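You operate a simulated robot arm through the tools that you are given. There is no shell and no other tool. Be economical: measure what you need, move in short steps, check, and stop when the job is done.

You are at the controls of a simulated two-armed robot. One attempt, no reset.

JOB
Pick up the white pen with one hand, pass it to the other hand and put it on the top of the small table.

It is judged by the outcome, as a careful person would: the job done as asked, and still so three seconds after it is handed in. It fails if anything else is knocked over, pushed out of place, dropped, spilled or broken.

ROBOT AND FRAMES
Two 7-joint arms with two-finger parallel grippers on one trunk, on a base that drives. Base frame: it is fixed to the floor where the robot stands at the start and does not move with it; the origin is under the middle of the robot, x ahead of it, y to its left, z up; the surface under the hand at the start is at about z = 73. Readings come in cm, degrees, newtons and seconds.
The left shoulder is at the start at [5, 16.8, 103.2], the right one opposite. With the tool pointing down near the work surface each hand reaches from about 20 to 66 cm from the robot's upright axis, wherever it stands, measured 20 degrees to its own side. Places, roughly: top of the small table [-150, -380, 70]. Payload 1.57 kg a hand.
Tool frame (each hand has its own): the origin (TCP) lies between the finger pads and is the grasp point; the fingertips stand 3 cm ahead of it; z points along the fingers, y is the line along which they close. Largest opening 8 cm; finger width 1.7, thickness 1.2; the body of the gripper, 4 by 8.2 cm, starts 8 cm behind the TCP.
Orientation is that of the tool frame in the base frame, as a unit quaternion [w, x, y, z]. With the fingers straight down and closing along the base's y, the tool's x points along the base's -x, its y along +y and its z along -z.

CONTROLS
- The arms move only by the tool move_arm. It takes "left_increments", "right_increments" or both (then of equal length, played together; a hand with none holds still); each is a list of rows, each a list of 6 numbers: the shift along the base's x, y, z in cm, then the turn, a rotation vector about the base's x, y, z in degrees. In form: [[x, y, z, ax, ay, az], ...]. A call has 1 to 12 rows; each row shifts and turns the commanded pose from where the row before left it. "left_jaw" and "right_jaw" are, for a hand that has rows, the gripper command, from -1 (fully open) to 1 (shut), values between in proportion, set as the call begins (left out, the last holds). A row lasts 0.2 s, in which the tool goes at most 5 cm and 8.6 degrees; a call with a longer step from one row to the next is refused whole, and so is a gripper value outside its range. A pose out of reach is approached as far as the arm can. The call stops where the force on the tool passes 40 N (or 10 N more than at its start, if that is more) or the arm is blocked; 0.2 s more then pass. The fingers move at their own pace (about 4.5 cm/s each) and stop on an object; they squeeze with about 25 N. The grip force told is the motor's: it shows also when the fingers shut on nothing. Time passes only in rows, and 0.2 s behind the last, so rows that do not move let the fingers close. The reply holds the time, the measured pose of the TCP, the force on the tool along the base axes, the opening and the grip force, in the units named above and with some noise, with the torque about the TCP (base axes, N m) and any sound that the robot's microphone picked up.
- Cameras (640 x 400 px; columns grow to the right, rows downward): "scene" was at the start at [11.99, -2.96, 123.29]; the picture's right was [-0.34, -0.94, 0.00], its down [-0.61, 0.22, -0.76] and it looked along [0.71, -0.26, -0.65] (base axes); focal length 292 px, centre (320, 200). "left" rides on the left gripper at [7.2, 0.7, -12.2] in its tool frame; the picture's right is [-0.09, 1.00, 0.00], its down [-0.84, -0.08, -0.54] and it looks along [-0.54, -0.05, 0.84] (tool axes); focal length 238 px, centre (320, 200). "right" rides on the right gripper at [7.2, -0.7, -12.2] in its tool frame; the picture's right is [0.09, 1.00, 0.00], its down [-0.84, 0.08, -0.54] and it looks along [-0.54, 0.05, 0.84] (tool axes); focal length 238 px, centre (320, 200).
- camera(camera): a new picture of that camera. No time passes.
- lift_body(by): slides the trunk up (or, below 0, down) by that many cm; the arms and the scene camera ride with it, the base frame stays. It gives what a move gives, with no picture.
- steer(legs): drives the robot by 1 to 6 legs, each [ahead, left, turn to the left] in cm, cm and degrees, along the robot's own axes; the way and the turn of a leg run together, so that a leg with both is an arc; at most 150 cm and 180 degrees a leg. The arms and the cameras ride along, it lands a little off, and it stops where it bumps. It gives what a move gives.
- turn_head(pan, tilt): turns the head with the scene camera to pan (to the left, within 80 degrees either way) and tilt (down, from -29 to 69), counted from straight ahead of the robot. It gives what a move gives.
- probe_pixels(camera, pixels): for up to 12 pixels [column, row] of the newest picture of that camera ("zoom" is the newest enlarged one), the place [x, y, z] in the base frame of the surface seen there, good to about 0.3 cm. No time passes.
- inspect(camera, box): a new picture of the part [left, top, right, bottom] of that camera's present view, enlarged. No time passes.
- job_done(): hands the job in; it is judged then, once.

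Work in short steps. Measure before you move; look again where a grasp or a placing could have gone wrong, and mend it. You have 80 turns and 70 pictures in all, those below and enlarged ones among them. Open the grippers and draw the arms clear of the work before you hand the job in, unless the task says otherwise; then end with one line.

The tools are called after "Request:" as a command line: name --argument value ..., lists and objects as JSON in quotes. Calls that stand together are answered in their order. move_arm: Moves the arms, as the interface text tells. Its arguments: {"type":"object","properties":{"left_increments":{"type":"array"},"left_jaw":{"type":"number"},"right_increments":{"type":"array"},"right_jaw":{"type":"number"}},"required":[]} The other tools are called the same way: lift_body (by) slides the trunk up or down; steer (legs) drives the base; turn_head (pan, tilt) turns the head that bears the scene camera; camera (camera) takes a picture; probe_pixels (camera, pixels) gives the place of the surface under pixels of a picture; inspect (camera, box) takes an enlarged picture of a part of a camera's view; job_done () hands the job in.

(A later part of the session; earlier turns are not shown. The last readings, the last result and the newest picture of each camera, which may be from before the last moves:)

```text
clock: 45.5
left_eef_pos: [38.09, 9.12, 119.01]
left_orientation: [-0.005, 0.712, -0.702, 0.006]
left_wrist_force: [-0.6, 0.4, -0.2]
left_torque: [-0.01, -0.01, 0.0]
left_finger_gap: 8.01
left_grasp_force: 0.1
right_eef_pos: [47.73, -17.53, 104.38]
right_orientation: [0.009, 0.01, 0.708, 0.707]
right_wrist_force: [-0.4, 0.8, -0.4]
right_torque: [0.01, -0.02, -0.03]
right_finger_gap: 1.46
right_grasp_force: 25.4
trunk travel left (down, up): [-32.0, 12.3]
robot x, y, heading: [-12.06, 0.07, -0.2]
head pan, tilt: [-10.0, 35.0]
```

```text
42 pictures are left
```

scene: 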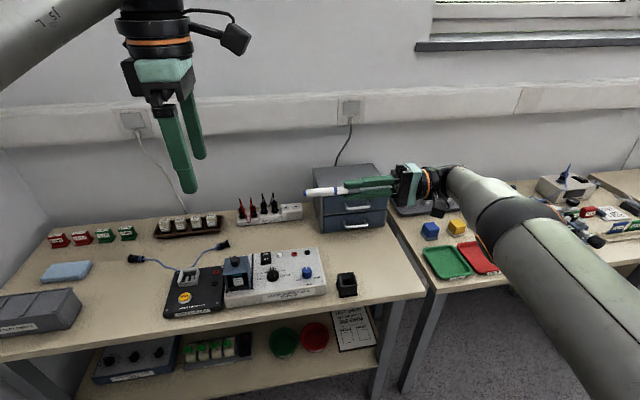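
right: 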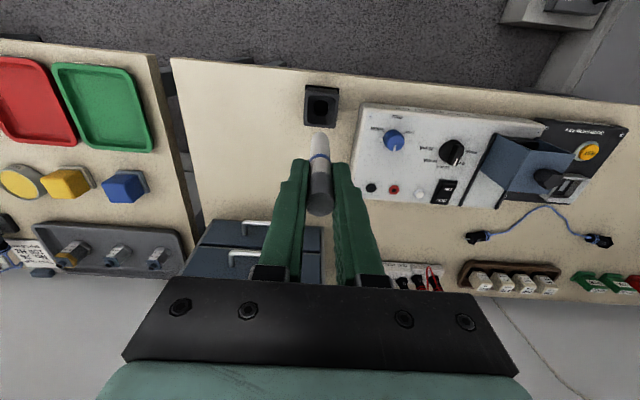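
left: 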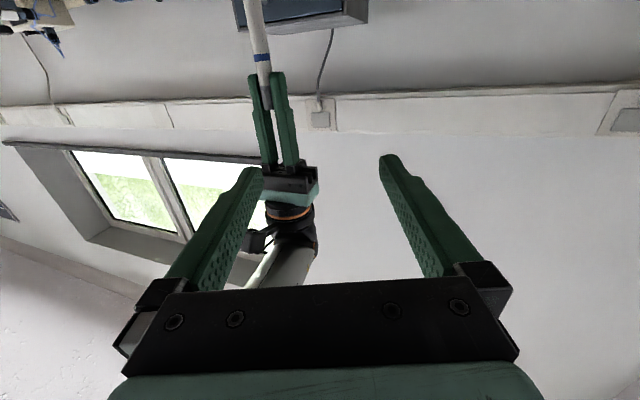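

Yaw +90 works freely. I move the left hand above the free end of the pen, to (47.6,-10.5,114).

Request:
move_arm --left_increments '[[3, -3, 0, 0, 0, 0], [3, -3, 0, 0, 0, 0], [3, -3, 0, 0, 0, 0], [0.5, -4, 0, 0, 0, 0], [0, -4, 0, 0, 0, 0], [0, -2.6, -2, 0, 0, 0], [0, 0, -3, 0, 0, 0], [0, 0, 0, 0, 0, 0]]'

Request:
camera --camera "left"

Request:
camera --camera "scene"

```text
clock: 47.3
left_eef_pos: [41.22, -2.31, 111.8]
left_orientation: [-0.006, 0.711, -0.703, 0.004]
left_wrist_force: [0.0, 0.0, -1.0]
left_torque: [-0.01, 0.0, -0.02]
left_finger_gap: 8.03
left_grasp_force: 0.0
left hand out of reach, approached as far as the arm can: row 2, 3, 4, 5, 6
right_eef_pos: [47.71, -17.57, 104.49]
right_orientation: [0.009, 0.01, 0.708, 0.707]
right_wrist_force: [0.3, 0.0, -0.2]
right_torque: [-0.02, 0.01, 0.0]
right_finger_gap: 1.45
right_grasp_force: 25.1
trunk travel left (down, up): [-32.0, 12.3]
robot x, y, heading: [-12.12, -0.45, -0.1]
head pan, tilt: [-10.0, 35.0]
```

```text
41 pictures are left
```

left: 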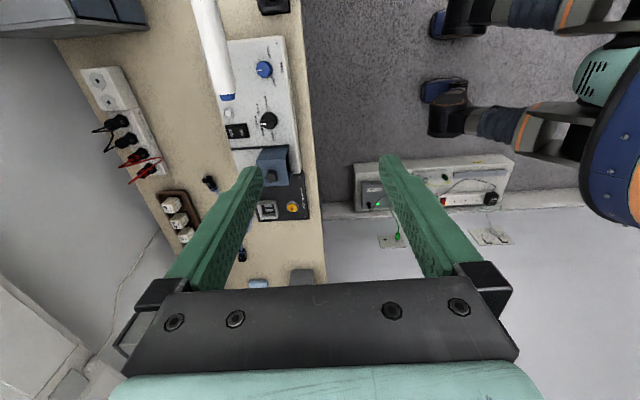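

```text
40 pictures are left
```

scene: 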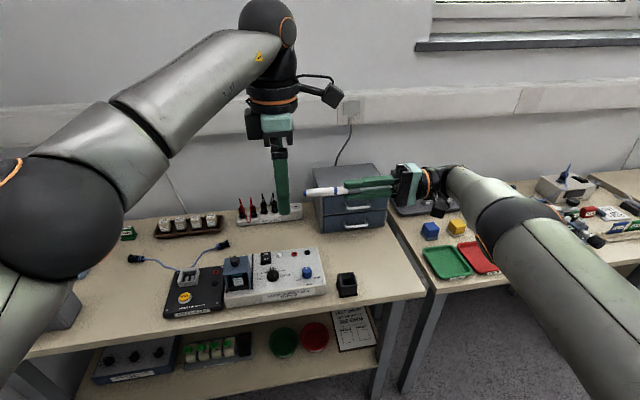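

The left hand is at its reach limit at (41,-2). I bring the pen to it: right hand shifts left, back and down.

Request:
move_arm --right_increments '[[0, 1, -2, 0, 0, 0], [-1, 1, -2, 0, 0, 0], [-1, 2, -2, 0, 0, 0], [-1, 2, 0, 0, 0, 0], [-1, 2, 0, 0, 0, 0], [-1, 0, 0, 0, 0, 0], [0, 0, 0, 0, 0, 0]]'

Request:
camera --camera "left"

```text
clock: 48.9
left_eef_pos: [41.16, -2.28, 111.87]
left_orientation: [-0.005, 0.711, -0.703, 0.004]
left_wrist_force: [0.8, 0.4, 0.6]
left_torque: [0.0, -0.01, 0.03]
left_finger_gap: 8.02
left_grasp_force: 0.1
right_eef_pos: [42.74, -9.56, 98.55]
right_orientation: [0.009, 0.009, 0.707, 0.707]
right_wrist_force: [-0.3, 0.4, -0.7]
right_torque: [0.01, -0.01, 0.04]
right_finger_gap: 1.42
right_grasp_force: 24.9
trunk travel left (down, up): [-32.0, 12.3]
robot x, y, heading: [-12.01, 0.04, 0.1]
head pan, tilt: [-10.0, 35.0]
```

```text
39 pictures are left
```

left: 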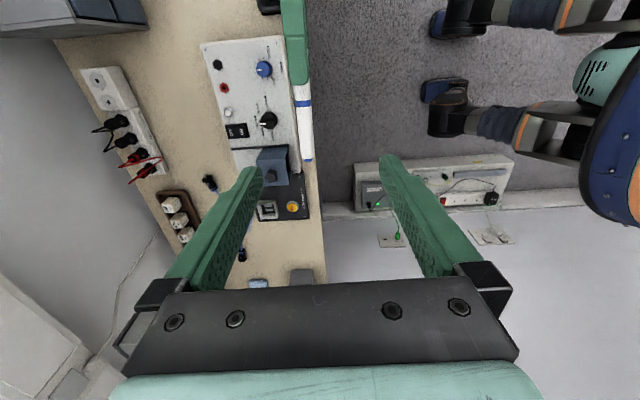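

Pen is now within reach; I probe it in the left picture along (303,95)-(308,158).

Request:
probe_pixels --camera "left" --pixels '[[302, 93], [305, 115], [307, 140], [308, 155]]'

```text
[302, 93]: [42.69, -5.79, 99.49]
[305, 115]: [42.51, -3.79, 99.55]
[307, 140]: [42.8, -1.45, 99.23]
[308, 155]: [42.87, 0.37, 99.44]
```

Pen axis at x≈42.65, z≈98.75, end near y=+0.9. I lower the left hand to (42.65,-2.6,100.7), the pen between the open fingers near the tips.

Request:
move_arm --left_increments '[[1, -0.2, -1, 0, 0, 0], [0.5, -0.2, -2, 0, 0, 0], [0, 0, -2, 0, 0, 0], [0, 0, -2, 0, 0, 0], [0, 0, -2, 0, 0, 0], [0, 0, -2.2, 0, 0, 0], [0, 0, 0, 0, 0, 0]]'

Request:
camera --camera "left"

Request:
camera --camera "scene"

```text
clock: 50.5
left_eef_pos: [42.48, -2.54, 100.67]
left_orientation: [-0.005, 0.711, -0.703, 0.004]
left_wrist_force: [1.1, 0.0, 0.9]
left_torque: [-0.02, 0.01, 0.0]
left_finger_gap: 8.0
left_grasp_force: 0.0
right_eef_pos: [42.73, -9.65, 98.48]
right_orientation: [0.009, 0.01, 0.707, 0.707]
right_wrist_force: [-0.3, 1.0, 0.1]
right_torque: [-0.03, 0.0, -0.02]
right_finger_gap: 1.43
right_grasp_force: 25.1
trunk travel left (down, up): [-32.0, 12.3]
robot x, y, heading: [-12.12, 0.21, 0.0]
head pan, tilt: [-10.0, 35.0]
```

```text
38 pictures are left
```

left: 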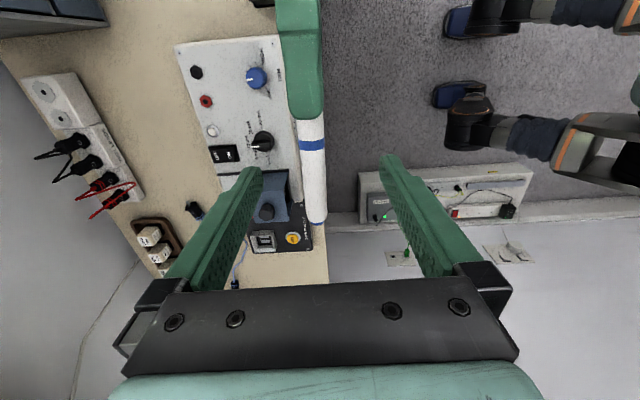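

```text
37 pictures are left
```

scene: 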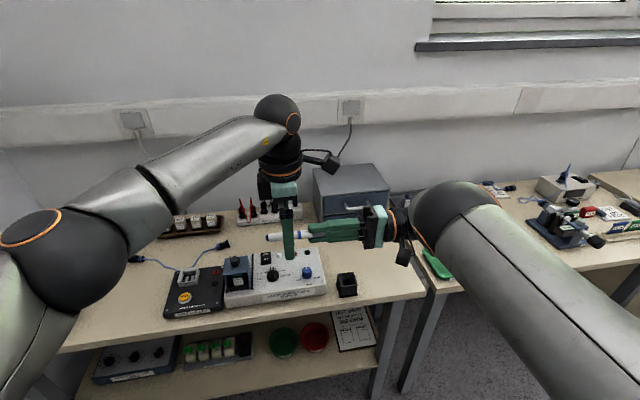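

The pen lies between the left fingers, with the white part at (313,180). I close the left jaw.

Request:
move_arm --left_increments '[[0.15, 0, 0, 0, 0, 0], [0, 0, 0, 0, 0, 0], [0, 0, 0, 0, 0, 0], [0, 0, 0, 0, 0, 0], [0, 0, 0, 0, 0, 0], [0, 0, 0, 0, 0, 0]]' --left_jaw 1

Request:
camera --camera "left"

Request:
inspect --camera "scene" --box '[230, 190, 390, 290]'

```text
clock: 51.9
left_eef_pos: [42.66, -2.62, 100.75]
left_orientation: [-0.006, 0.712, -0.702, 0.006]
left_wrist_force: [10.2, 0.6, -2.3]
left_torque: [0.02, -0.2, -0.13]
left_finger_gap: 1.47
left_grasp_force: 25.2
right_eef_pos: [42.77, -9.65, 98.53]
right_orientation: [0.008, 0.011, 0.707, 0.707]
right_wrist_force: [-11.1, -1.1, 1.9]
right_torque: [0.07, -0.01, 0.9]
right_finger_gap: 1.46
right_grasp_force: 25.1
trunk travel left (down, up): [-32.0, 12.3]
robot x, y, heading: [-11.91, -0.01, 0.0]
head pan, tilt: [-10.0, 35.0]
```

```text
36 pictures are left
```

left: 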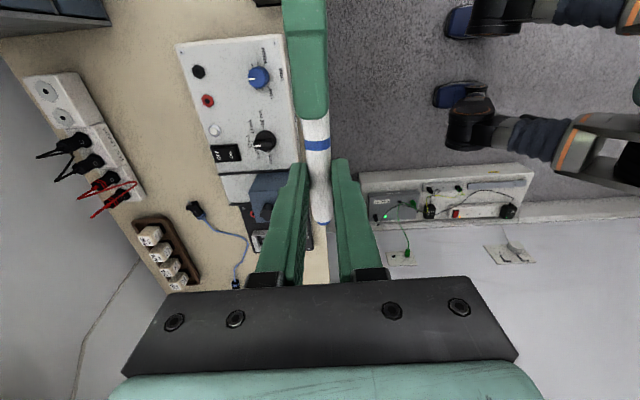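

```text
4.00 times, centred on (310, 240) of scene
```

zoom: 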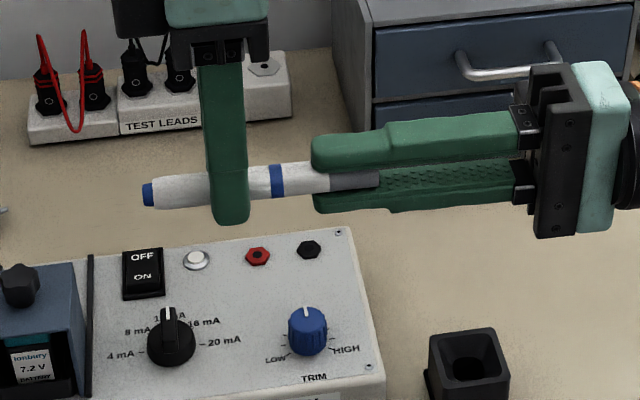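

Left holds the pen (gap 1.47, 25 N). I open the right jaw and withdraw the right hand to the right.

Request:
move_arm --right_increments '[[0, 0, 0, 0, 0, 0], [0, 0, 0, 0, 0, 0], [0, 0, 0, 0, 0, 0], [0, 0, 0, 0, 0, 0]]' --right_jaw -0.3

Request:
move_arm --right_increments '[[0, -2, 0, 0, 0, 0], [0, -2, 0, 0, 0, 0], [0, -3, 0, 0, 0, 0], [0, -3, 0, 0, 0, 0], [0, -3, 0, 0, 0, 0], [0, -3, 0, 0, 0, 0], [0, 0, 0, 0, 0, 0]]'

Request:
camera --camera "left"

Request:
camera --camera "scene"

```text
clock: 52.9
left_eef_pos: [42.61, -2.58, 100.62]
left_orientation: [-0.006, 0.711, -0.703, 0.004]
left_wrist_force: [0.2, -0.1, 0.6]
left_torque: [-0.02, -0.01, 0.0]
left_finger_gap: 1.46
left_grasp_force: 24.6
right_eef_pos: [42.68, -9.58, 98.62]
right_orientation: [0.009, 0.01, 0.707, 0.707]
right_wrist_force: [-0.5, -0.2, 0.6]
right_torque: [0.02, 0.0, 0.02]
right_finger_gap: 5.2
right_grasp_force: 0.1
trunk travel left (down, up): [-32.0, 12.3]
robot x, y, heading: [-12.1, 0.08, 0.2]
head pan, tilt: [-10.0, 35.0]
```

```text
clock: 54.5
left_eef_pos: [42.58, -2.62, 100.66]
left_orientation: [-0.006, 0.711, -0.703, 0.004]
left_wrist_force: [0.2, 1.4, 0.4]
left_torque: [0.03, 0.0, -0.01]
left_finger_gap: 1.44
left_grasp_force: 24.8
right_eef_pos: [43.94, -24.87, 98.04]
right_orientation: [0.008, 0.01, 0.707, 0.707]
right_wrist_force: [0.4, -0.8, 0.0]
right_torque: [0.01, -0.02, -0.04]
right_finger_gap: 5.21
right_grasp_force: 0.1
right hand out of reach, approached as far as the arm can: row 3, 4, 5, 6
trunk travel left (down, up): [-32.0, 12.3]
robot x, y, heading: [-12.34, 0.05, -0.2]
head pan, tilt: [-10.0, 35.0]
```

```text
34 pictures are left
```

left: 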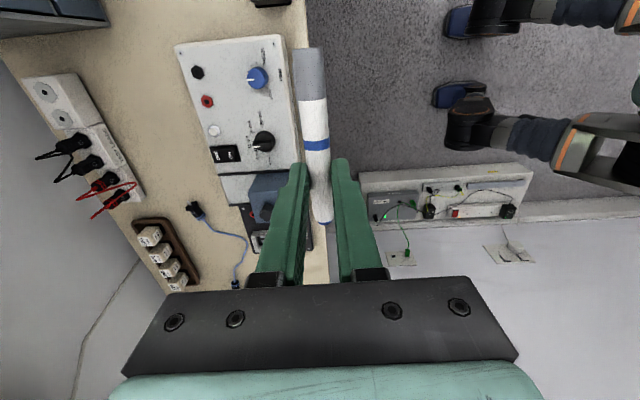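

```text
33 pictures are left
```

scene: 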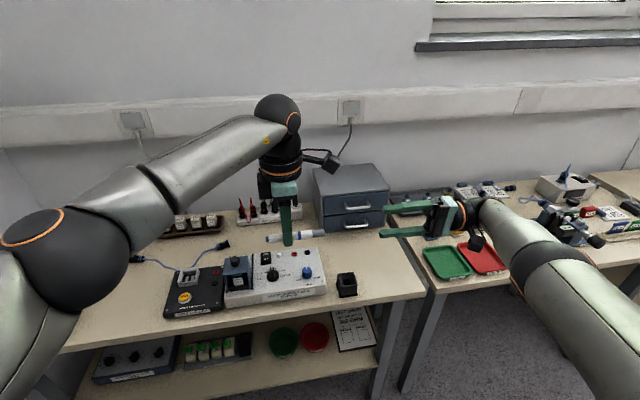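

Handover done; the left holds the pen firmly. Before driving I look right with the head to see the room.

Request:
turn_head --pan -80 --tilt 25

Request:
camera --camera "scene"

Request:
steer --legs '[[-30, 0, 0]]'

Request:
camera --camera "scene"

```text
clock: 55.9
left_eef_pos: [42.62, -2.66, 100.71]
left_orientation: [-0.005, 0.711, -0.704, 0.003]
left_wrist_force: [-1.0, 0.0, 0.1]
left_torque: [0.01, -0.01, 0.0]
left_finger_gap: 1.44
left_grasp_force: 25.5
right_eef_pos: [44.06, -24.84, 98.03]
right_orientation: [0.009, 0.009, 0.707, 0.707]
right_wrist_force: [0.0, -0.2, 0.3]
right_torque: [-0.02, 0.0, -0.02]
right_finger_gap: 5.19
right_grasp_force: 0.0
trunk travel left (down, up): [-32.0, 12.3]
robot x, y, heading: [-12.09, -0.38, 0.2]
head pan, tilt: [-80.0, 25.0]
```

```text
32 pictures are left
```

scene: 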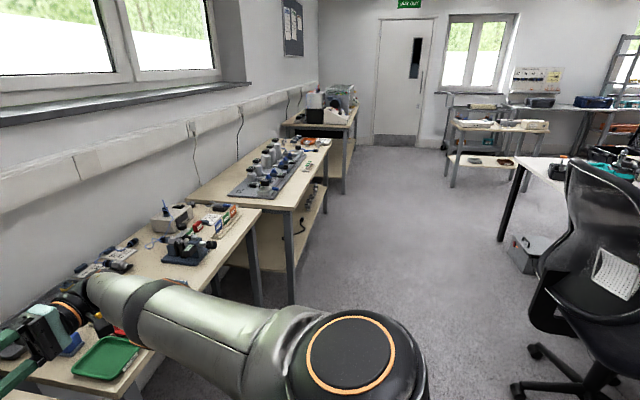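

```text
clock: 57.9
left_eef_pos: [12.81, -2.6, 100.67]
left_orientation: [-0.005, 0.713, -0.702, 0.004]
left_wrist_force: [-0.4, -0.1, 0.1]
left_torque: [0.01, 0.0, 0.0]
left_finger_gap: 1.46
left_grasp_force: 24.9
right_eef_pos: [14.41, -24.75, 98.22]
right_orientation: [0.007, 0.008, 0.707, 0.707]
right_wrist_force: [-0.5, 0.3, 0.6]
right_torque: [-0.02, 0.0, -0.03]
right_finger_gap: 5.17
right_grasp_force: 0.1
trunk travel left (down, up): [-32.0, 12.3]
robot x, y, heading: [-41.68, 0.05, 0.1]
head pan, tilt: [-80.0, 25.0]
```

```text
31 pictures are left
```

scene: 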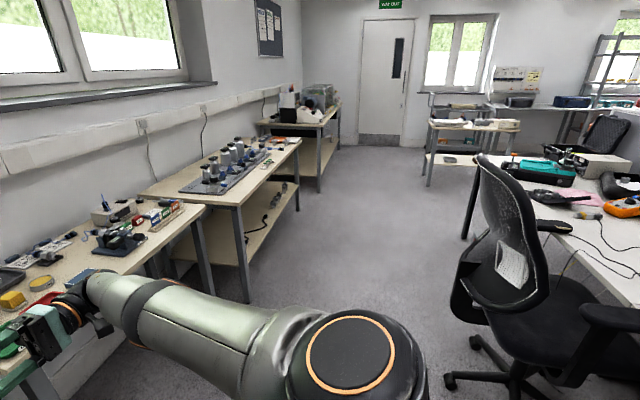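

I see a chair and desk on the right, an aisle ahead, and a small shelved table near (470,150). I probe key places.

Request:
probe_pixels --camera "scene" --pixels '[[430, 122], [518, 128], [470, 130], [485, 160], [468, 300], [450, 380], [500, 180], [465, 235], [240, 205], [250, 300], [330, 125], [300, 210]]'

Request:
inspect --camera "scene" --box '[400, 80, 560, 200]'

```text
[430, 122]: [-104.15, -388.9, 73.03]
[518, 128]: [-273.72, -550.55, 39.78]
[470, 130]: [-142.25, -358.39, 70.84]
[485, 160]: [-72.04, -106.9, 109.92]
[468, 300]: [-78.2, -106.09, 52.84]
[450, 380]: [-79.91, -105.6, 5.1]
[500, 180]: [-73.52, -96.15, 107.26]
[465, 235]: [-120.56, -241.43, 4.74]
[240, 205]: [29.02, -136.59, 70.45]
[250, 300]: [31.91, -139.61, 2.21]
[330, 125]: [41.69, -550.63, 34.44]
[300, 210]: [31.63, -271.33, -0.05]
```

```text
3.33 times, centred on (480, 140) of scene
```

zoom: 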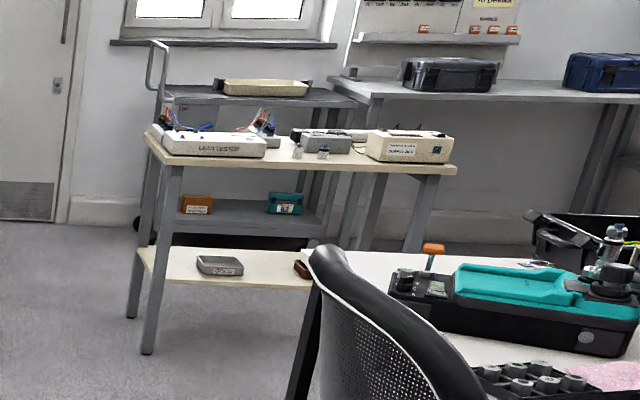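

The aisle runs along -y between chair (x≈-72) and benches (x≈29). The right arm sticks out sideways, so I fold the right hand back to pointing down before driving.

Request:
move_arm --right_increments '[[0, 0, 0, -8, 0, 0], [0, 0, 0, -8, 0, 0], [0, 0, 0, -8, 0, 0], [0, 0, 0, -8, 0, 0], [0, 0, 0, -8, 0, 0], [0, 0, 0, -8, 0, 0], [0, 0, 0, -8, 0, 0], [0, 0, 0, -8, 0, 0], [0, 0, 0, -8, 0, 0], [0, 0, 0, -8, 0, 0], [0, 0, 0, -8, 0, 0], [0, 0, 0, -2, 0, 0]]'

Request:
turn_head --pan -25 --tilt 40

Request:
camera --camera "scene"

```text
clock: 60.5
left_eef_pos: [13.19, -2.46, 100.59]
left_orientation: [-0.005, 0.713, -0.702, 0.004]
left_wrist_force: [0.1, 0.3, 0.4]
left_torque: [0.01, 0.0, -0.01]
left_finger_gap: 1.41
left_grasp_force: 25.2
right_eef_pos: [14.45, -24.75, 98.06]
right_orientation: [0.012, 0.001, 1.0, -0.001]
right_wrist_force: [0.4, 0.6, -0.1]
right_torque: [-0.02, -0.01, 0.03]
right_finger_gap: 5.22
right_grasp_force: 0.1
trunk travel left (down, up): [-32.0, 12.3]
robot x, y, heading: [-42.03, -0.22, 0.1]
head pan, tilt: [-80.0, 25.0]
```

```text
clock: 61.8
left_eef_pos: [13.11, -2.36, 100.66]
left_orientation: [-0.006, 0.712, -0.702, 0.005]
left_wrist_force: [0.7, -0.2, -0.4]
left_torque: [0.02, 0.0, 0.01]
left_finger_gap: 1.44
left_grasp_force: 25.1
right_eef_pos: [14.52, -24.79, 98.11]
right_orientation: [0.012, 0.002, 1.0, 0.001]
right_wrist_force: [-0.5, 0.8, 0.3]
right_torque: [-0.01, -0.02, -0.01]
right_finger_gap: 5.2
right_grasp_force: 0.1
trunk travel left (down, up): [-32.0, 12.3]
robot x, y, heading: [-41.51, 0.02, 0.1]
head pan, tilt: [-25.0, 40.0]
```

```text
29 pictures are left
```

scene: 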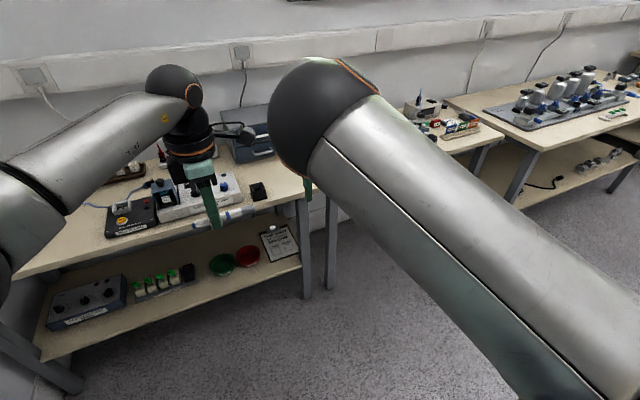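

Both hands are compact now. I turn right 90° in place.

Request:
steer --legs '[[0, 0, -90]]'

Request:
turn_head --pan 0 --tilt 25

Request:
camera --camera "scene"

```text
clock: 66.0
left_eef_pos: [-44.21, -54.64, 100.76]
left_orientation: [0.0, -0.007, 1.0, -0.007]
left_wrist_force: [0.3, 0.2, 0.4]
left_torque: [0.03, 0.01, 0.0]
left_finger_gap: 1.42
left_grasp_force: 25.0
right_eef_pos: [-66.41, -56.19, 98.17]
right_orientation: [0.008, 0.709, 0.705, -0.008]
right_wrist_force: [0.8, -0.1, 0.3]
right_torque: [0.01, 0.01, 0.02]
right_finger_gap: 5.2
right_grasp_force: 0.1
trunk travel left (down, up): [-32.0, 12.3]
robot x, y, heading: [-41.51, 0.29, -90.3]
head pan, tilt: [-25.0, 40.0]
```

```text
clock: 66.9
left_eef_pos: [-44.29, -54.71, 100.75]
left_orientation: [0.001, -0.007, 1.0, -0.008]
left_wrist_force: [-0.6, -0.3, -1.2]
left_torque: [0.0, 0.01, 0.0]
left_finger_gap: 1.44
left_grasp_force: 25.3
right_eef_pos: [-66.33, -56.2, 98.1]
right_orientation: [0.008, 0.709, 0.706, -0.009]
right_wrist_force: [-0.4, -0.5, 0.2]
right_torque: [-0.01, 0.03, -0.02]
right_finger_gap: 5.19
right_grasp_force: 0.0
trunk travel left (down, up): [-32.0, 12.3]
robot x, y, heading: [-41.67, -0.21, -89.9]
head pan, tilt: [0.0, 25.0]
```

```text
28 pictures are left
```

scene: 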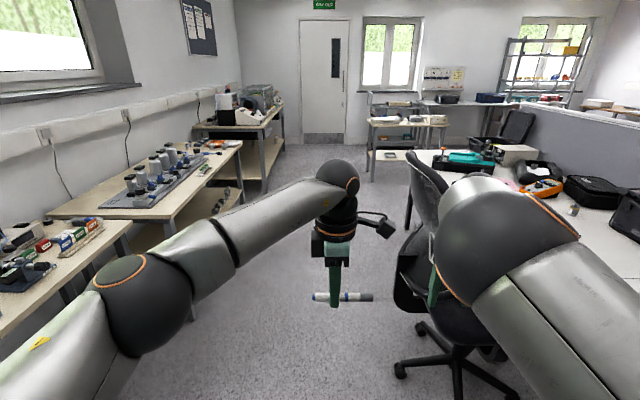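

The chair is just right of the right hand. I slide left 22 cm into the aisle's middle, then go ahead 110 cm.

Request:
steer --legs '[[0, 22, 0], [110, 0, 0]]'

Request:
camera --camera "scene"

```text
clock: 74.7
left_eef_pos: [-21.14, -164.84, 100.63]
left_orientation: [0.001, -0.011, 1.0, -0.007]
left_wrist_force: [-0.6, 0.1, -0.5]
left_torque: [-0.01, -0.02, 0.01]
left_finger_gap: 1.43
left_grasp_force: 24.8
right_eef_pos: [-43.4, -166.46, 98.12]
right_orientation: [0.009, 0.705, 0.709, -0.008]
right_wrist_force: [-0.3, 0.3, -0.2]
right_torque: [0.03, 0.03, 0.0]
right_finger_gap: 5.18
right_grasp_force: 0.0
trunk travel left (down, up): [-32.0, 12.3]
robot x, y, heading: [-19.01, -109.83, -89.2]
head pan, tilt: [0.0, 25.0]
```

```text
27 pictures are left
```

scene: 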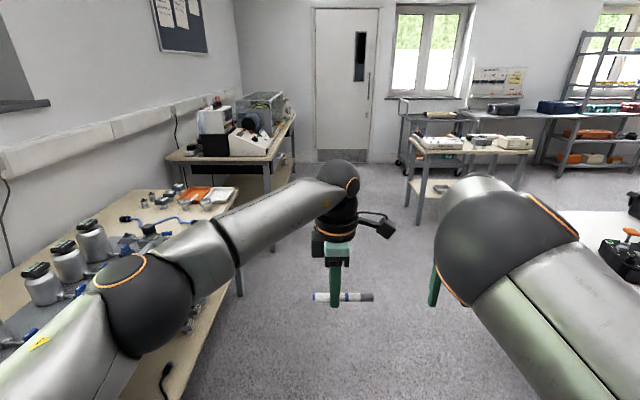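

Good progress. I probe the desk corner and the small table for the next leg.

Request:
probe_pixels --camera "scene" --pixels '[[585, 214], [610, 300], [407, 145], [440, 160], [530, 155], [520, 150], [418, 222], [280, 145], [225, 285], [440, 135], [130, 285]]'

Request:
inspect --camera "scene" --box '[390, 110, 550, 210]'

```text
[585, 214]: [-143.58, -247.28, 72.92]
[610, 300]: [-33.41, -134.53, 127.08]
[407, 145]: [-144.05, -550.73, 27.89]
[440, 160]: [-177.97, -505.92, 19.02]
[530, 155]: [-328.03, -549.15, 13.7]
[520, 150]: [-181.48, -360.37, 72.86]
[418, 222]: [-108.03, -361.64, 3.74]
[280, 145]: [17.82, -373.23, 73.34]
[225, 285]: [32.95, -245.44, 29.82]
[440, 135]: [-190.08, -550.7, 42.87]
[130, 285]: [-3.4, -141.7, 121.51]
```

```text
4.00 times, centred on (470, 160) of scene
```

zoom: 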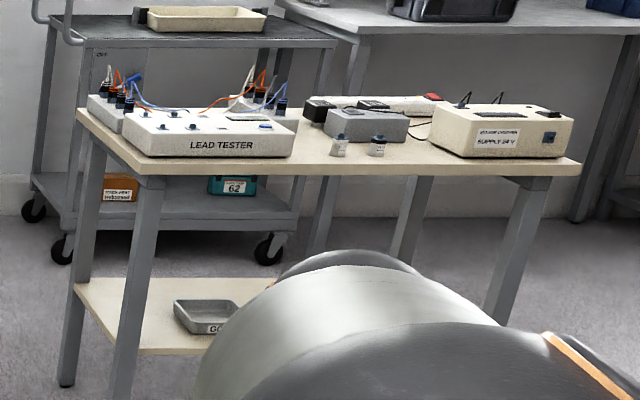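

Small table: x -104..-196, front edge y≈-358, top z≈71, with free space along the front middle. I drive ahead 150+38 along the aisle.

Request:
steer --legs '[[150, 0, -0.8], [38, 0, 0]]'

Request:
turn_head --pan -50 --tilt 25

Request:
camera --camera "scene"

```text
clock: 84.1
left_eef_pos: [-24.65, -351.99, 100.74]
left_orientation: [0.0, 0.004, 1.0, -0.007]
left_wrist_force: [0.0, -0.3, 0.1]
left_torque: [0.04, 0.01, 0.04]
left_finger_gap: 1.45
left_grasp_force: 24.9
right_eef_pos: [-46.8, -353.11, 98.08]
right_orientation: [0.008, 0.716, 0.698, -0.008]
right_wrist_force: [-0.8, 0.1, -0.4]
right_torque: [0.01, 0.01, -0.03]
right_finger_gap: 5.21
right_grasp_force: 0.1
trunk travel left (down, up): [-32.0, 12.3]
robot x, y, heading: [-20.89, -297.37, -91.2]
head pan, tilt: [0.0, 25.0]
```

```text
clock: 85.3
left_eef_pos: [-24.66, -352.02, 100.64]
left_orientation: [0.0, 0.004, 1.0, -0.008]
left_wrist_force: [0.5, -0.4, -0.2]
left_torque: [0.02, 0.03, 0.0]
left_finger_gap: 1.43
left_grasp_force: 25.1
right_eef_pos: [-47.06, -353.16, 98.15]
right_orientation: [0.009, 0.716, 0.698, -0.008]
right_wrist_force: [0.0, 0.3, 0.2]
right_torque: [-0.02, -0.02, 0.01]
right_finger_gap: 5.2
right_grasp_force: 0.1
trunk travel left (down, up): [-32.0, 12.3]
robot x, y, heading: [-20.98, -297.38, -91.2]
head pan, tilt: [-50.0, 25.0]
```

```text
25 pictures are left
```

scene: 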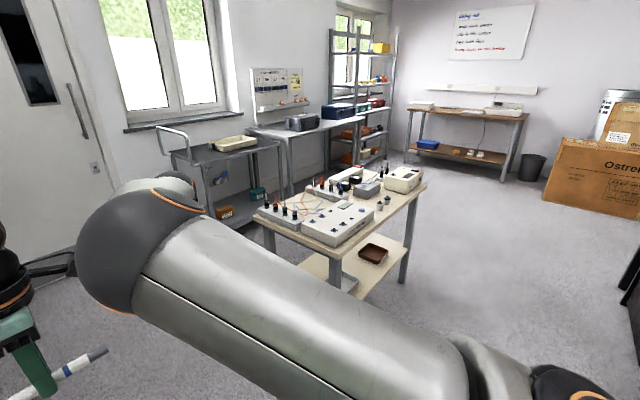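

Request:
inspect --camera "scene" --box '[240, 160, 440, 285]'

Request:
probe_pixels --camera "zoom" --pixels '[[60, 165], [300, 270], [590, 80], [420, 165], [480, 130], [455, 155], [545, 92], [475, 165], [290, 130], [520, 30], [390, 165], [520, 115]]'

```text
3.20 times, centred on (340, 222) of scene
```

zoom: 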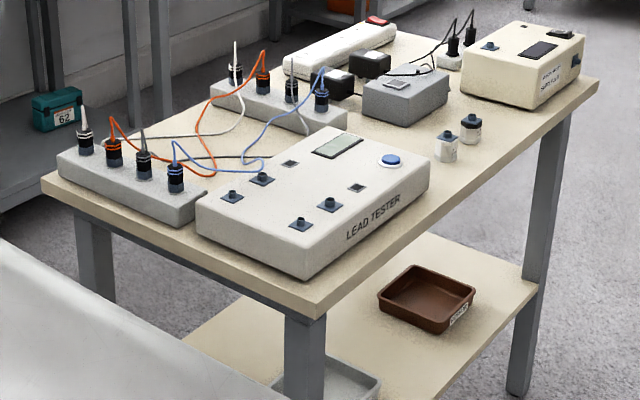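

```text
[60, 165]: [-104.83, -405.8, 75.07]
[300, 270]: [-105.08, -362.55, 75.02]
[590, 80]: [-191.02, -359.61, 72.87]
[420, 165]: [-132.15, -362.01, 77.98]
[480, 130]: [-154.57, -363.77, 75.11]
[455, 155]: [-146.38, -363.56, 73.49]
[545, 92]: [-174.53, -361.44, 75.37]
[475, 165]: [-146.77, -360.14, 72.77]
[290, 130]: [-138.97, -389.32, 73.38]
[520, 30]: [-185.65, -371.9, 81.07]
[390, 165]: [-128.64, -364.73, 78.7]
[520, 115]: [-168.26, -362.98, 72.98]
```

The top is at z≈72.9; a free gap lies between the lead tester (x≥-133) and the bottles (x≤-145). I slide right 112 cm, keeping in front of the table.

Request:
steer --legs '[[0, 0, 1.2], [0, -112, 0]]'

Request:
turn_head --pan -5 --tilt 45

Request:
camera --camera "scene"

```text
clock: 95.8
left_eef_pos: [-137.05, -351.64, 100.64]
left_orientation: [0.001, -0.001, 1.0, -0.007]
left_wrist_force: [1.0, 0.6, -0.1]
left_torque: [0.0, 0.01, -0.02]
left_finger_gap: 1.39
left_grasp_force: 25.0
right_eef_pos: [-159.18, -352.9, 98.09]
right_orientation: [0.008, 0.713, 0.701, -0.008]
right_wrist_force: [-1.1, -0.5, -0.3]
right_torque: [0.0, 0.0, 0.01]
right_finger_gap: 5.19
right_grasp_force: 0.0
trunk travel left (down, up): [-32.0, 12.3]
robot x, y, heading: [-133.56, -297.0, -90.7]
head pan, tilt: [-50.0, 25.0]
```

```text
clock: 96.9
left_eef_pos: [-137.08, -351.59, 100.62]
left_orientation: [0.0, -0.001, 1.0, -0.008]
left_wrist_force: [-0.3, -0.3, -0.1]
left_torque: [0.0, -0.02, 0.02]
left_finger_gap: 1.41
left_grasp_force: 24.6
right_eef_pos: [-159.23, -352.69, 98.16]
right_orientation: [0.008, 0.713, 0.701, -0.009]
right_wrist_force: [0.2, -0.9, 0.3]
right_torque: [-0.03, 0.0, -0.05]
right_finger_gap: 5.2
right_grasp_force: 0.0
trunk travel left (down, up): [-32.0, 12.3]
robot x, y, heading: [-133.75, -297.14, -90.9]
head pan, tilt: [-5.0, 45.0]
```

```text
23 pictures are left
```

scene: 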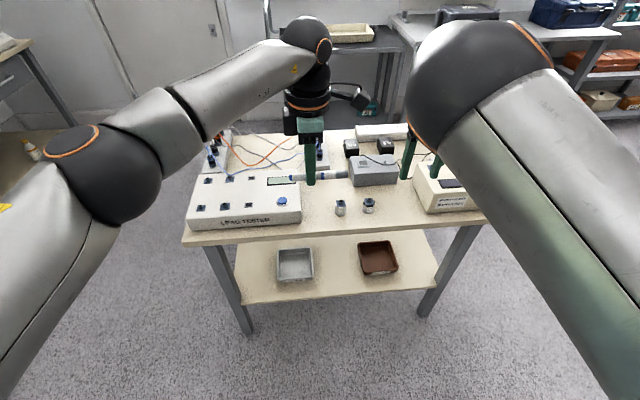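

The gap is visible around (318,210). I enlarge and probe it.

Request:
inspect --camera "scene" --box '[270, 150, 430, 250]'

Request:
probe_pixels --camera "zoom" --pixels '[[120, 280], [130, 215], [180, 290], [180, 200], [200, 250], [235, 180], [265, 235], [285, 260], [320, 150], [230, 310], [420, 230], [550, 230]]'

```text
4.00 times, centred on (350, 200) of scene
```

zoom: 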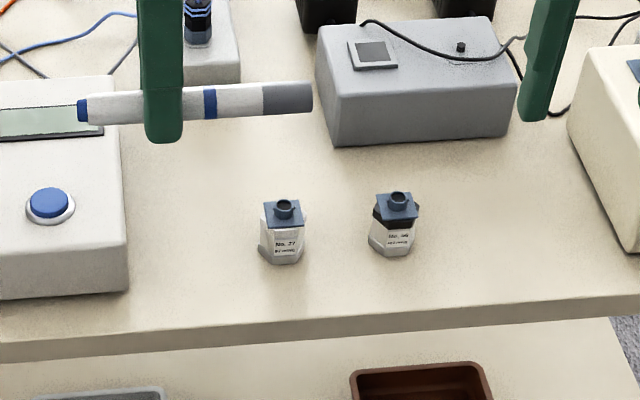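

```text
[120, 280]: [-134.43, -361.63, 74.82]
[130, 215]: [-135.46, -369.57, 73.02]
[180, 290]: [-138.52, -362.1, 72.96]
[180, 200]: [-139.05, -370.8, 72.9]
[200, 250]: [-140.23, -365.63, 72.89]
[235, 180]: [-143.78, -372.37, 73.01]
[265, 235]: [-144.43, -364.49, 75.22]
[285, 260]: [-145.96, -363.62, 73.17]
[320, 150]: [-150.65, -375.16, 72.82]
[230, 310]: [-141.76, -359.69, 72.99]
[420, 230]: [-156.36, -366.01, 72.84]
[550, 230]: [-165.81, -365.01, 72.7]
```

Gap spans x -134.7..-144.4, so the pen goes along y at x≈-139.5. I turn the left hand back by 90° so the pen points along y.

Request:
move_arm --left_increments '[[0, 0, 0, 0, 0, -8], [0, 0, 0, 0, 0, -8], [0, 0, 0, 0, 0, -8], [0, 0, 0, 0, 0, -8], [0, 0, 0, 0, 0, -8], [0, 0, 0, 0, 0, -8], [0, 0, 0, 0, 0, -8], [0, 0, 0, 0, 0, -8], [0, 0, 0, 0, 0, -8], [0, 0, 0, 0, 0, -8], [0, 0, 0, 0, 0, -8], [0, 0, 0, 0, 0, -1]]'

Request:
steer --legs '[[17, 0, 0.8]]'

Request:
camera --camera "scene"

Request:
camera --camera "left"

```text
clock: 99.5
left_eef_pos: [-136.91, -351.62, 100.73]
left_orientation: [-0.004, 0.701, 0.713, -0.006]
left_wrist_force: [0.3, -0.3, 0.0]
left_torque: [0.04, 0.02, -0.02]
left_finger_gap: 1.44
left_grasp_force: 25.5
right_eef_pos: [-159.24, -352.71, 98.06]
right_orientation: [0.008, 0.713, 0.701, -0.008]
right_wrist_force: [0.7, 0.1, 0.1]
right_torque: [0.0, -0.01, 0.0]
right_finger_gap: 5.19
right_grasp_force: 0.2
trunk travel left (down, up): [-32.0, 12.3]
robot x, y, heading: [-133.94, -296.65, -90.4]
head pan, tilt: [-5.0, 45.0]
```

```text
clock: 101.0
left_eef_pos: [-136.49, -368.55, 100.59]
left_orientation: [-0.004, 0.696, 0.718, -0.005]
left_wrist_force: [-0.2, -0.2, -0.2]
left_torque: [0.03, 0.03, 0.01]
left_finger_gap: 1.43
left_grasp_force: 24.8
right_eef_pos: [-158.59, -370.09, 98.11]
right_orientation: [0.008, 0.708, 0.706, -0.009]
right_wrist_force: [-0.4, 0.0, -0.8]
right_torque: [-0.01, 0.04, 0.0]
right_finger_gap: 5.21
right_grasp_force: 0.0
trunk travel left (down, up): [-32.0, 12.3]
robot x, y, heading: [-134.0, -313.88, -89.7]
head pan, tilt: [-5.0, 45.0]
```

```text
21 pictures are left
```

scene: 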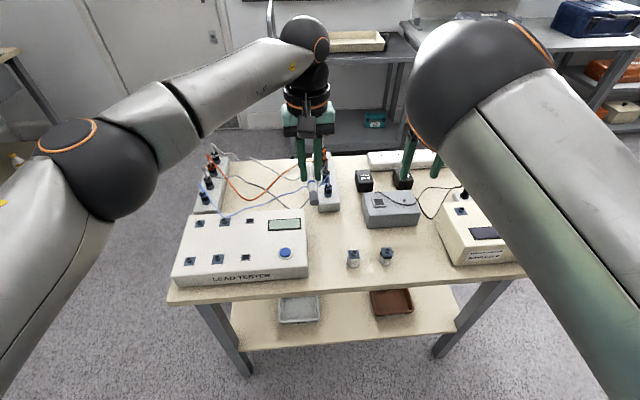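

```text
20 pictures are left
```

left: 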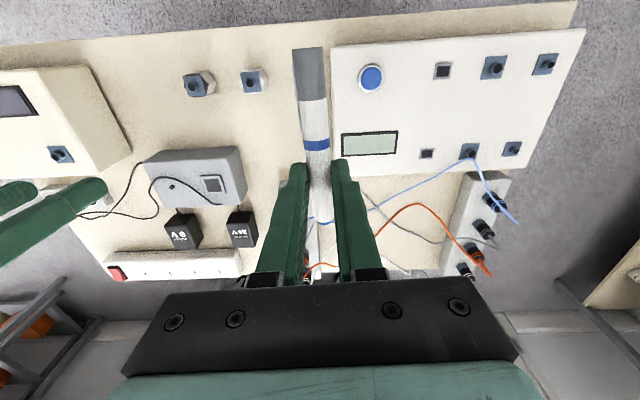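

Pen points along y towards me. I probe the landing zone and obstacles in the left picture.

Request:
probe_pixels --camera "left" --pixels '[[310, 60], [315, 165], [268, 85], [335, 120], [290, 140], [265, 180], [250, 215], [285, 150], [375, 215], [420, 205], [306, 281], [246, 190]]'

Request:
inspect --camera "left" --box '[220, 140, 420, 290]'

```text
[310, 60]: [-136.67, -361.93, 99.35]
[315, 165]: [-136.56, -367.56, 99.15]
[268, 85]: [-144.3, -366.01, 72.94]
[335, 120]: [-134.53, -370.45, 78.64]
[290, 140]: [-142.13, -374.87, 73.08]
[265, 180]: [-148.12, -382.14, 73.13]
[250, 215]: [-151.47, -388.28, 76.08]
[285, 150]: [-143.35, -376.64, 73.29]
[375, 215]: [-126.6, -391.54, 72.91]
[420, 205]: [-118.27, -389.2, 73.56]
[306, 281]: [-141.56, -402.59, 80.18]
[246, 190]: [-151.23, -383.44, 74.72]
```

```text
2.67 times, centred on (320, 215) of left
```

zoom: 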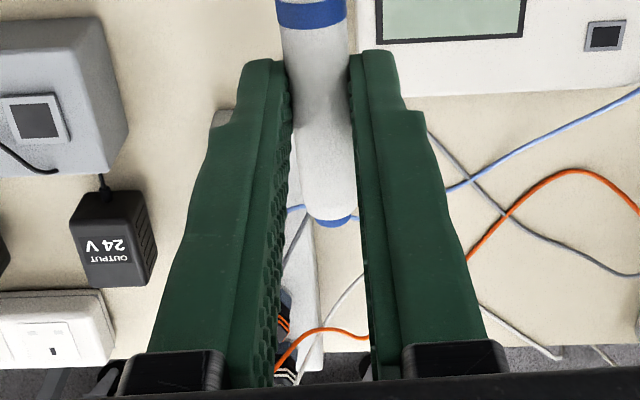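

I check the lead-post box's near face and cables from the scene view, as they limit depth.

Request:
inspect --camera "scene" --box '[270, 150, 390, 275]'

Request:
probe_pixels --camera "scene" --pixels '[[330, 207], [322, 207], [336, 205], [328, 212], [327, 193], [325, 240], [347, 258], [308, 262], [315, 222], [318, 180]]'

```text
3.20 times, centred on (330, 212) of scene
```

zoom: 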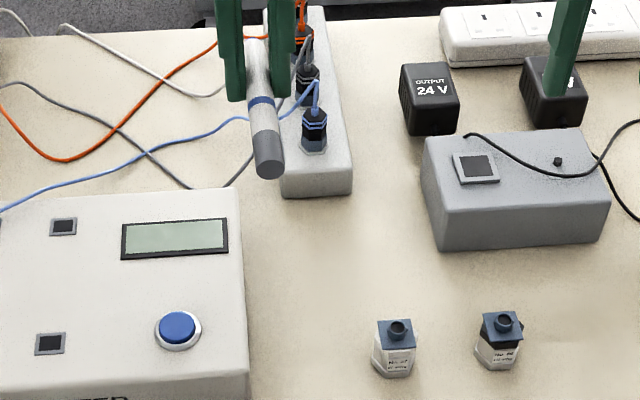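

```text
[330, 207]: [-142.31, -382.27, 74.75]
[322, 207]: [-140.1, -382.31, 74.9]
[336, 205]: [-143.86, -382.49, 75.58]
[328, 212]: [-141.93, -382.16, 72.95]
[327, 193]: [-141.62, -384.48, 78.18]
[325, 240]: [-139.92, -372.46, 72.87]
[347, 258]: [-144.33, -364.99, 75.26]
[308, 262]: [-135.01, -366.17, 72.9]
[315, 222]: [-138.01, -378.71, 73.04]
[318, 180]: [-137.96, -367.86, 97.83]
```

Post box front is at y≈-382, bottles at x≤-144.4, tester x≥-134.7. I go to (-139.6,-371) and descend to TCP z≈80.

Request:
move_arm --left_increments '[[-1.6, -1.2, 0, 0, 0, 0], [-1.5, -1.2, 0, 0, 0, 0], [0, 0, -3, 0, 0, 0], [0, 0, -3, 0, 0, 0], [0, 0, -3, 0, 0, 0], [0, 0, -3, 0, 0, 0], [0, 0, -3, 0, 0, 0], [0, 0, -3, 0, 0, 0], [0, 0, -2.6, 0, 0, 0], [0, 0, 0, 0, 0, 0]]'

Request:
camera --camera "scene"

Request:
camera --camera "left"

```text
clock: 103.2
left_eef_pos: [-137.36, -368.61, 80.06]
left_orientation: [-0.004, 0.696, 0.718, -0.006]
left_wrist_force: [-0.2, -0.1, 0.0]
left_torque: [0.04, 0.0, 0.03]
left_finger_gap: 1.43
left_grasp_force: 25.0
left hand out of reach, approached as far as the arm can: row 2, 8
right_eef_pos: [-158.62, -370.07, 98.15]
right_orientation: [0.008, 0.708, 0.706, -0.009]
right_wrist_force: [-1.1, 0.3, 0.7]
right_torque: [0.04, -0.01, 0.02]
right_finger_gap: 5.2
right_grasp_force: 0.0
trunk travel left (down, up): [-32.0, 12.3]
robot x, y, heading: [-133.89, -313.8, -90.0]
head pan, tilt: [-5.0, 45.0]
```

```text
17 pictures are left
```

scene: 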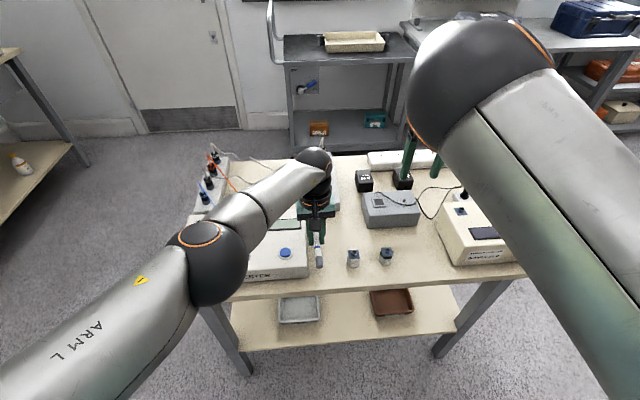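

```text
16 pictures are left
```

left: 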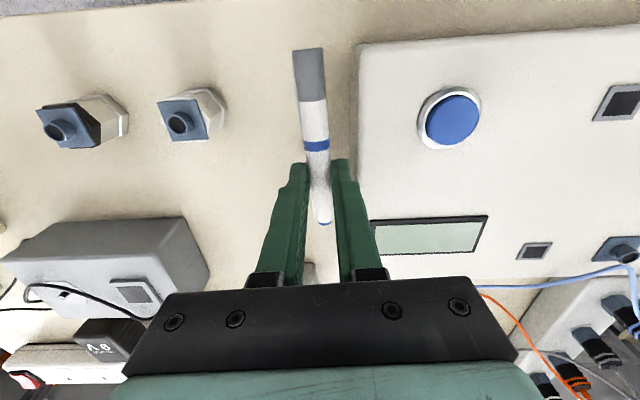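

The hand is at (-137.4,-368.6,80.1), at the arm's reach limit, a bit near the tester. I check the left elbow height, then shift the base slightly.

Request:
probe_pixels --camera "scene" --pixels '[[205, 265], [230, 290], [260, 240], [318, 262], [318, 240], [215, 300]]'

Request:
steer --legs '[[1.6, -2.2, 0]]'

Request:
camera --camera "left"

```text
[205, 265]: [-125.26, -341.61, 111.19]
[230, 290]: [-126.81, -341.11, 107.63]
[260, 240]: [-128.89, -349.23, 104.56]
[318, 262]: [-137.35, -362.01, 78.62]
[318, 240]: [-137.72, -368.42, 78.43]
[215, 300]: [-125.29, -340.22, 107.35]
```

```text
clock: 104.1
left_eef_pos: [-139.62, -370.26, 80.05]
left_orientation: [-0.005, 0.696, 0.718, -0.006]
left_wrist_force: [-0.1, 0.5, -0.9]
left_torque: [0.02, 0.01, 0.02]
left_finger_gap: 1.44
left_grasp_force: 25.4
right_eef_pos: [-160.84, -371.65, 98.02]
right_orientation: [0.008, 0.708, 0.706, -0.008]
right_wrist_force: [-0.2, 0.2, -1.3]
right_torque: [0.01, 0.0, 0.0]
right_finger_gap: 5.19
right_grasp_force: 0.1
trunk travel left (down, up): [-32.0, 12.3]
robot x, y, heading: [-136.35, -315.42, -89.8]
head pan, tilt: [-5.0, 45.0]
```

```text
15 pictures are left
```

left: 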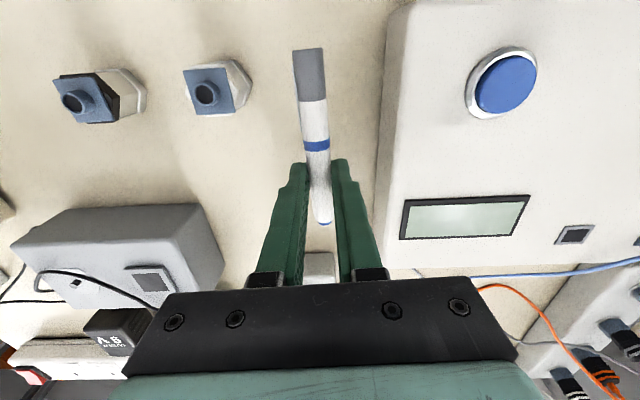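

Well centred in the gap now. I lower the arm towards the top.

Request:
move_arm --left_increments '[[0, 0, -1.5, 0, 0, 0], [0, 0, -1.2, 0, 0, 0], [0, 0, -0.6, 0, 0, 0], [0, 0, -0.4, 0, 0, 0], [0, 0, 0, 0, 0, 0]]'

Request:
inspect --camera "scene" --box '[270, 190, 390, 290]'

```text
clock: 105.3
left_eef_pos: [-139.32, -369.71, 78.21]
left_orientation: [-0.005, 0.696, 0.718, -0.006]
left_wrist_force: [0.5, -0.6, -0.4]
left_torque: [-0.03, 0.02, 0.0]
left_finger_gap: 1.42
left_grasp_force: 25.1
left hand out of reach, approached as far as the arm can: row 1, 2, 4
right_eef_pos: [-160.82, -371.63, 98.1]
right_orientation: [0.009, 0.708, 0.706, -0.008]
right_wrist_force: [0.1, 0.3, -0.6]
right_torque: [-0.01, 0.01, 0.0]
right_finger_gap: 5.22
right_grasp_force: 0.0
trunk travel left (down, up): [-32.0, 12.3]
robot x, y, heading: [-136.23, -315.49, -89.8]
head pan, tilt: [-5.0, 45.0]
```

```text
4.00 times, centred on (330, 240) of scene
```

zoom: 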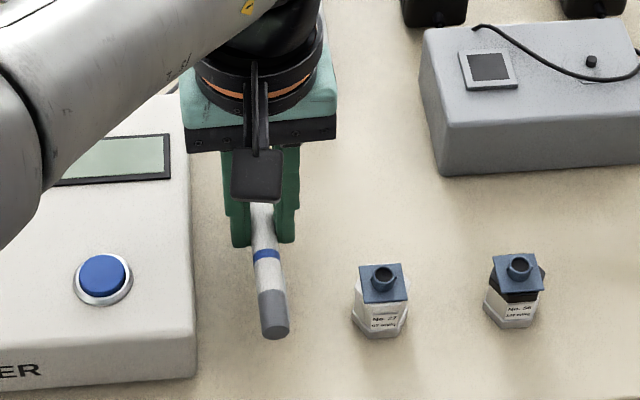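

Arm reach limits further descent, so I lower the trunk by 1.9 cm (TCP to about 76.3).

Request:
lift_body --by -1.9

Request:
inspect --camera "scene" --box '[270, 190, 390, 290]'

Request:
probe_pixels --camera "zoom" --pixels '[[275, 320], [270, 285], [265, 245]]'

```text
clock: 105.9
left_eef_pos: [-139.23, -369.78, 76.23]
left_orientation: [-0.004, 0.696, 0.718, -0.005]
left_wrist_force: [-0.8, 0.0, 0.0]
left_torque: [-0.01, 0.0, 0.01]
left_finger_gap: 1.46
left_grasp_force: 25.1
right_eef_pos: [-160.73, -371.63, 96.27]
right_orientation: [0.009, 0.708, 0.706, -0.009]
right_wrist_force: [0.5, -0.3, 0.2]
right_torque: [-0.01, 0.01, 0.01]
right_finger_gap: 5.2
right_grasp_force: 0.1
trunk travel left (down, up): [-30.1, 14.2]
robot x, y, heading: [-136.32, -315.39, -90.0]
head pan, tilt: [-5.0, 45.0]
```

```text
4.00 times, centred on (330, 240) of scene
```

zoom: 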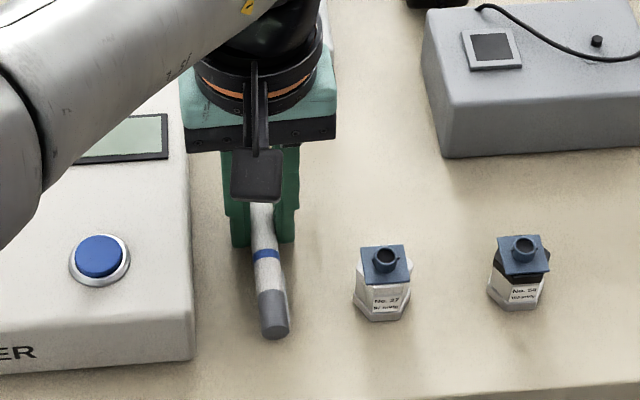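

```text
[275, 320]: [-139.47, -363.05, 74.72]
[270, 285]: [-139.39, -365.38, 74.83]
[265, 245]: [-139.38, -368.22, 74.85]
```

Pen top is at 74.85, so it hangs 0.5 cm above rest. I lower another 0.25 cm and then open slowly.

Request:
lift_body --by -0.25

Request:
move_arm --left_increments '[[0, 0, 0, 0, 0, 0], [0, 0, 0, 0, 0, 0], [0, 0, 0, 0, 0, 0]]' --left_jaw 0.5

Request:
inspect --camera "scene" --box '[270, 190, 390, 290]'

Request:
probe_pixels --camera "zoom" --pixels '[[275, 320], [270, 285], [265, 245]]'

```text
clock: 106.4
left_eef_pos: [-139.3, -369.72, 76.15]
left_orientation: [-0.005, 0.696, 0.718, -0.005]
left_wrist_force: [0.4, 0.7, -0.1]
left_torque: [-0.01, -0.01, 0.0]
left_finger_gap: 1.46
left_grasp_force: 25.2
right_eef_pos: [-160.82, -371.57, 95.94]
right_orientation: [0.008, 0.708, 0.706, -0.007]
right_wrist_force: [-0.5, 0.3, 0.6]
right_torque: [-0.05, 0.06, 0.01]
right_finger_gap: 5.18
right_grasp_force: 0.1
trunk travel left (down, up): [-29.8, 14.4]
robot x, y, heading: [-136.29, -315.21, -89.7]
head pan, tilt: [-5.0, 45.0]
```

```text
clock: 107.2
left_eef_pos: [-139.31, -369.68, 76.03]
left_orientation: [-0.005, 0.696, 0.718, -0.006]
left_wrist_force: [0.3, 0.2, -0.3]
left_torque: [-0.01, 0.0, 0.0]
left_finger_gap: 2.0
left_grasp_force: 0.1
right_eef_pos: [-160.87, -371.59, 95.97]
right_orientation: [0.008, 0.708, 0.706, -0.008]
right_wrist_force: [0.8, -0.3, -0.2]
right_torque: [0.02, -0.02, -0.02]
right_finger_gap: 5.18
right_grasp_force: 0.0
trunk travel left (down, up): [-29.8, 14.4]
robot x, y, heading: [-136.37, -315.46, -89.7]
head pan, tilt: [-5.0, 45.0]
```

```text
4.00 times, centred on (330, 240) of scene
```

zoom: 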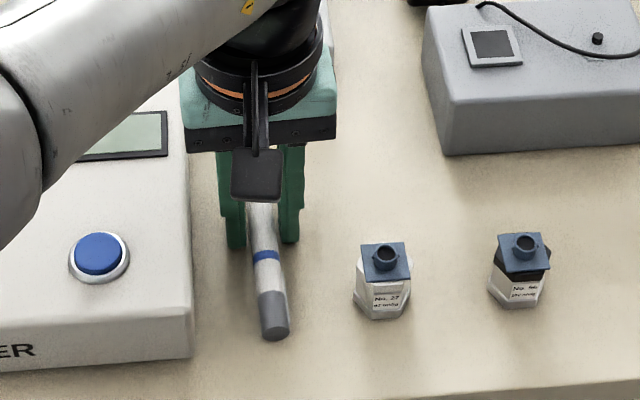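

```text
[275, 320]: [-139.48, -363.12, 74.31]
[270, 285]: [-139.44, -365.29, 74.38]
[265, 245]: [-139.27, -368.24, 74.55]
```

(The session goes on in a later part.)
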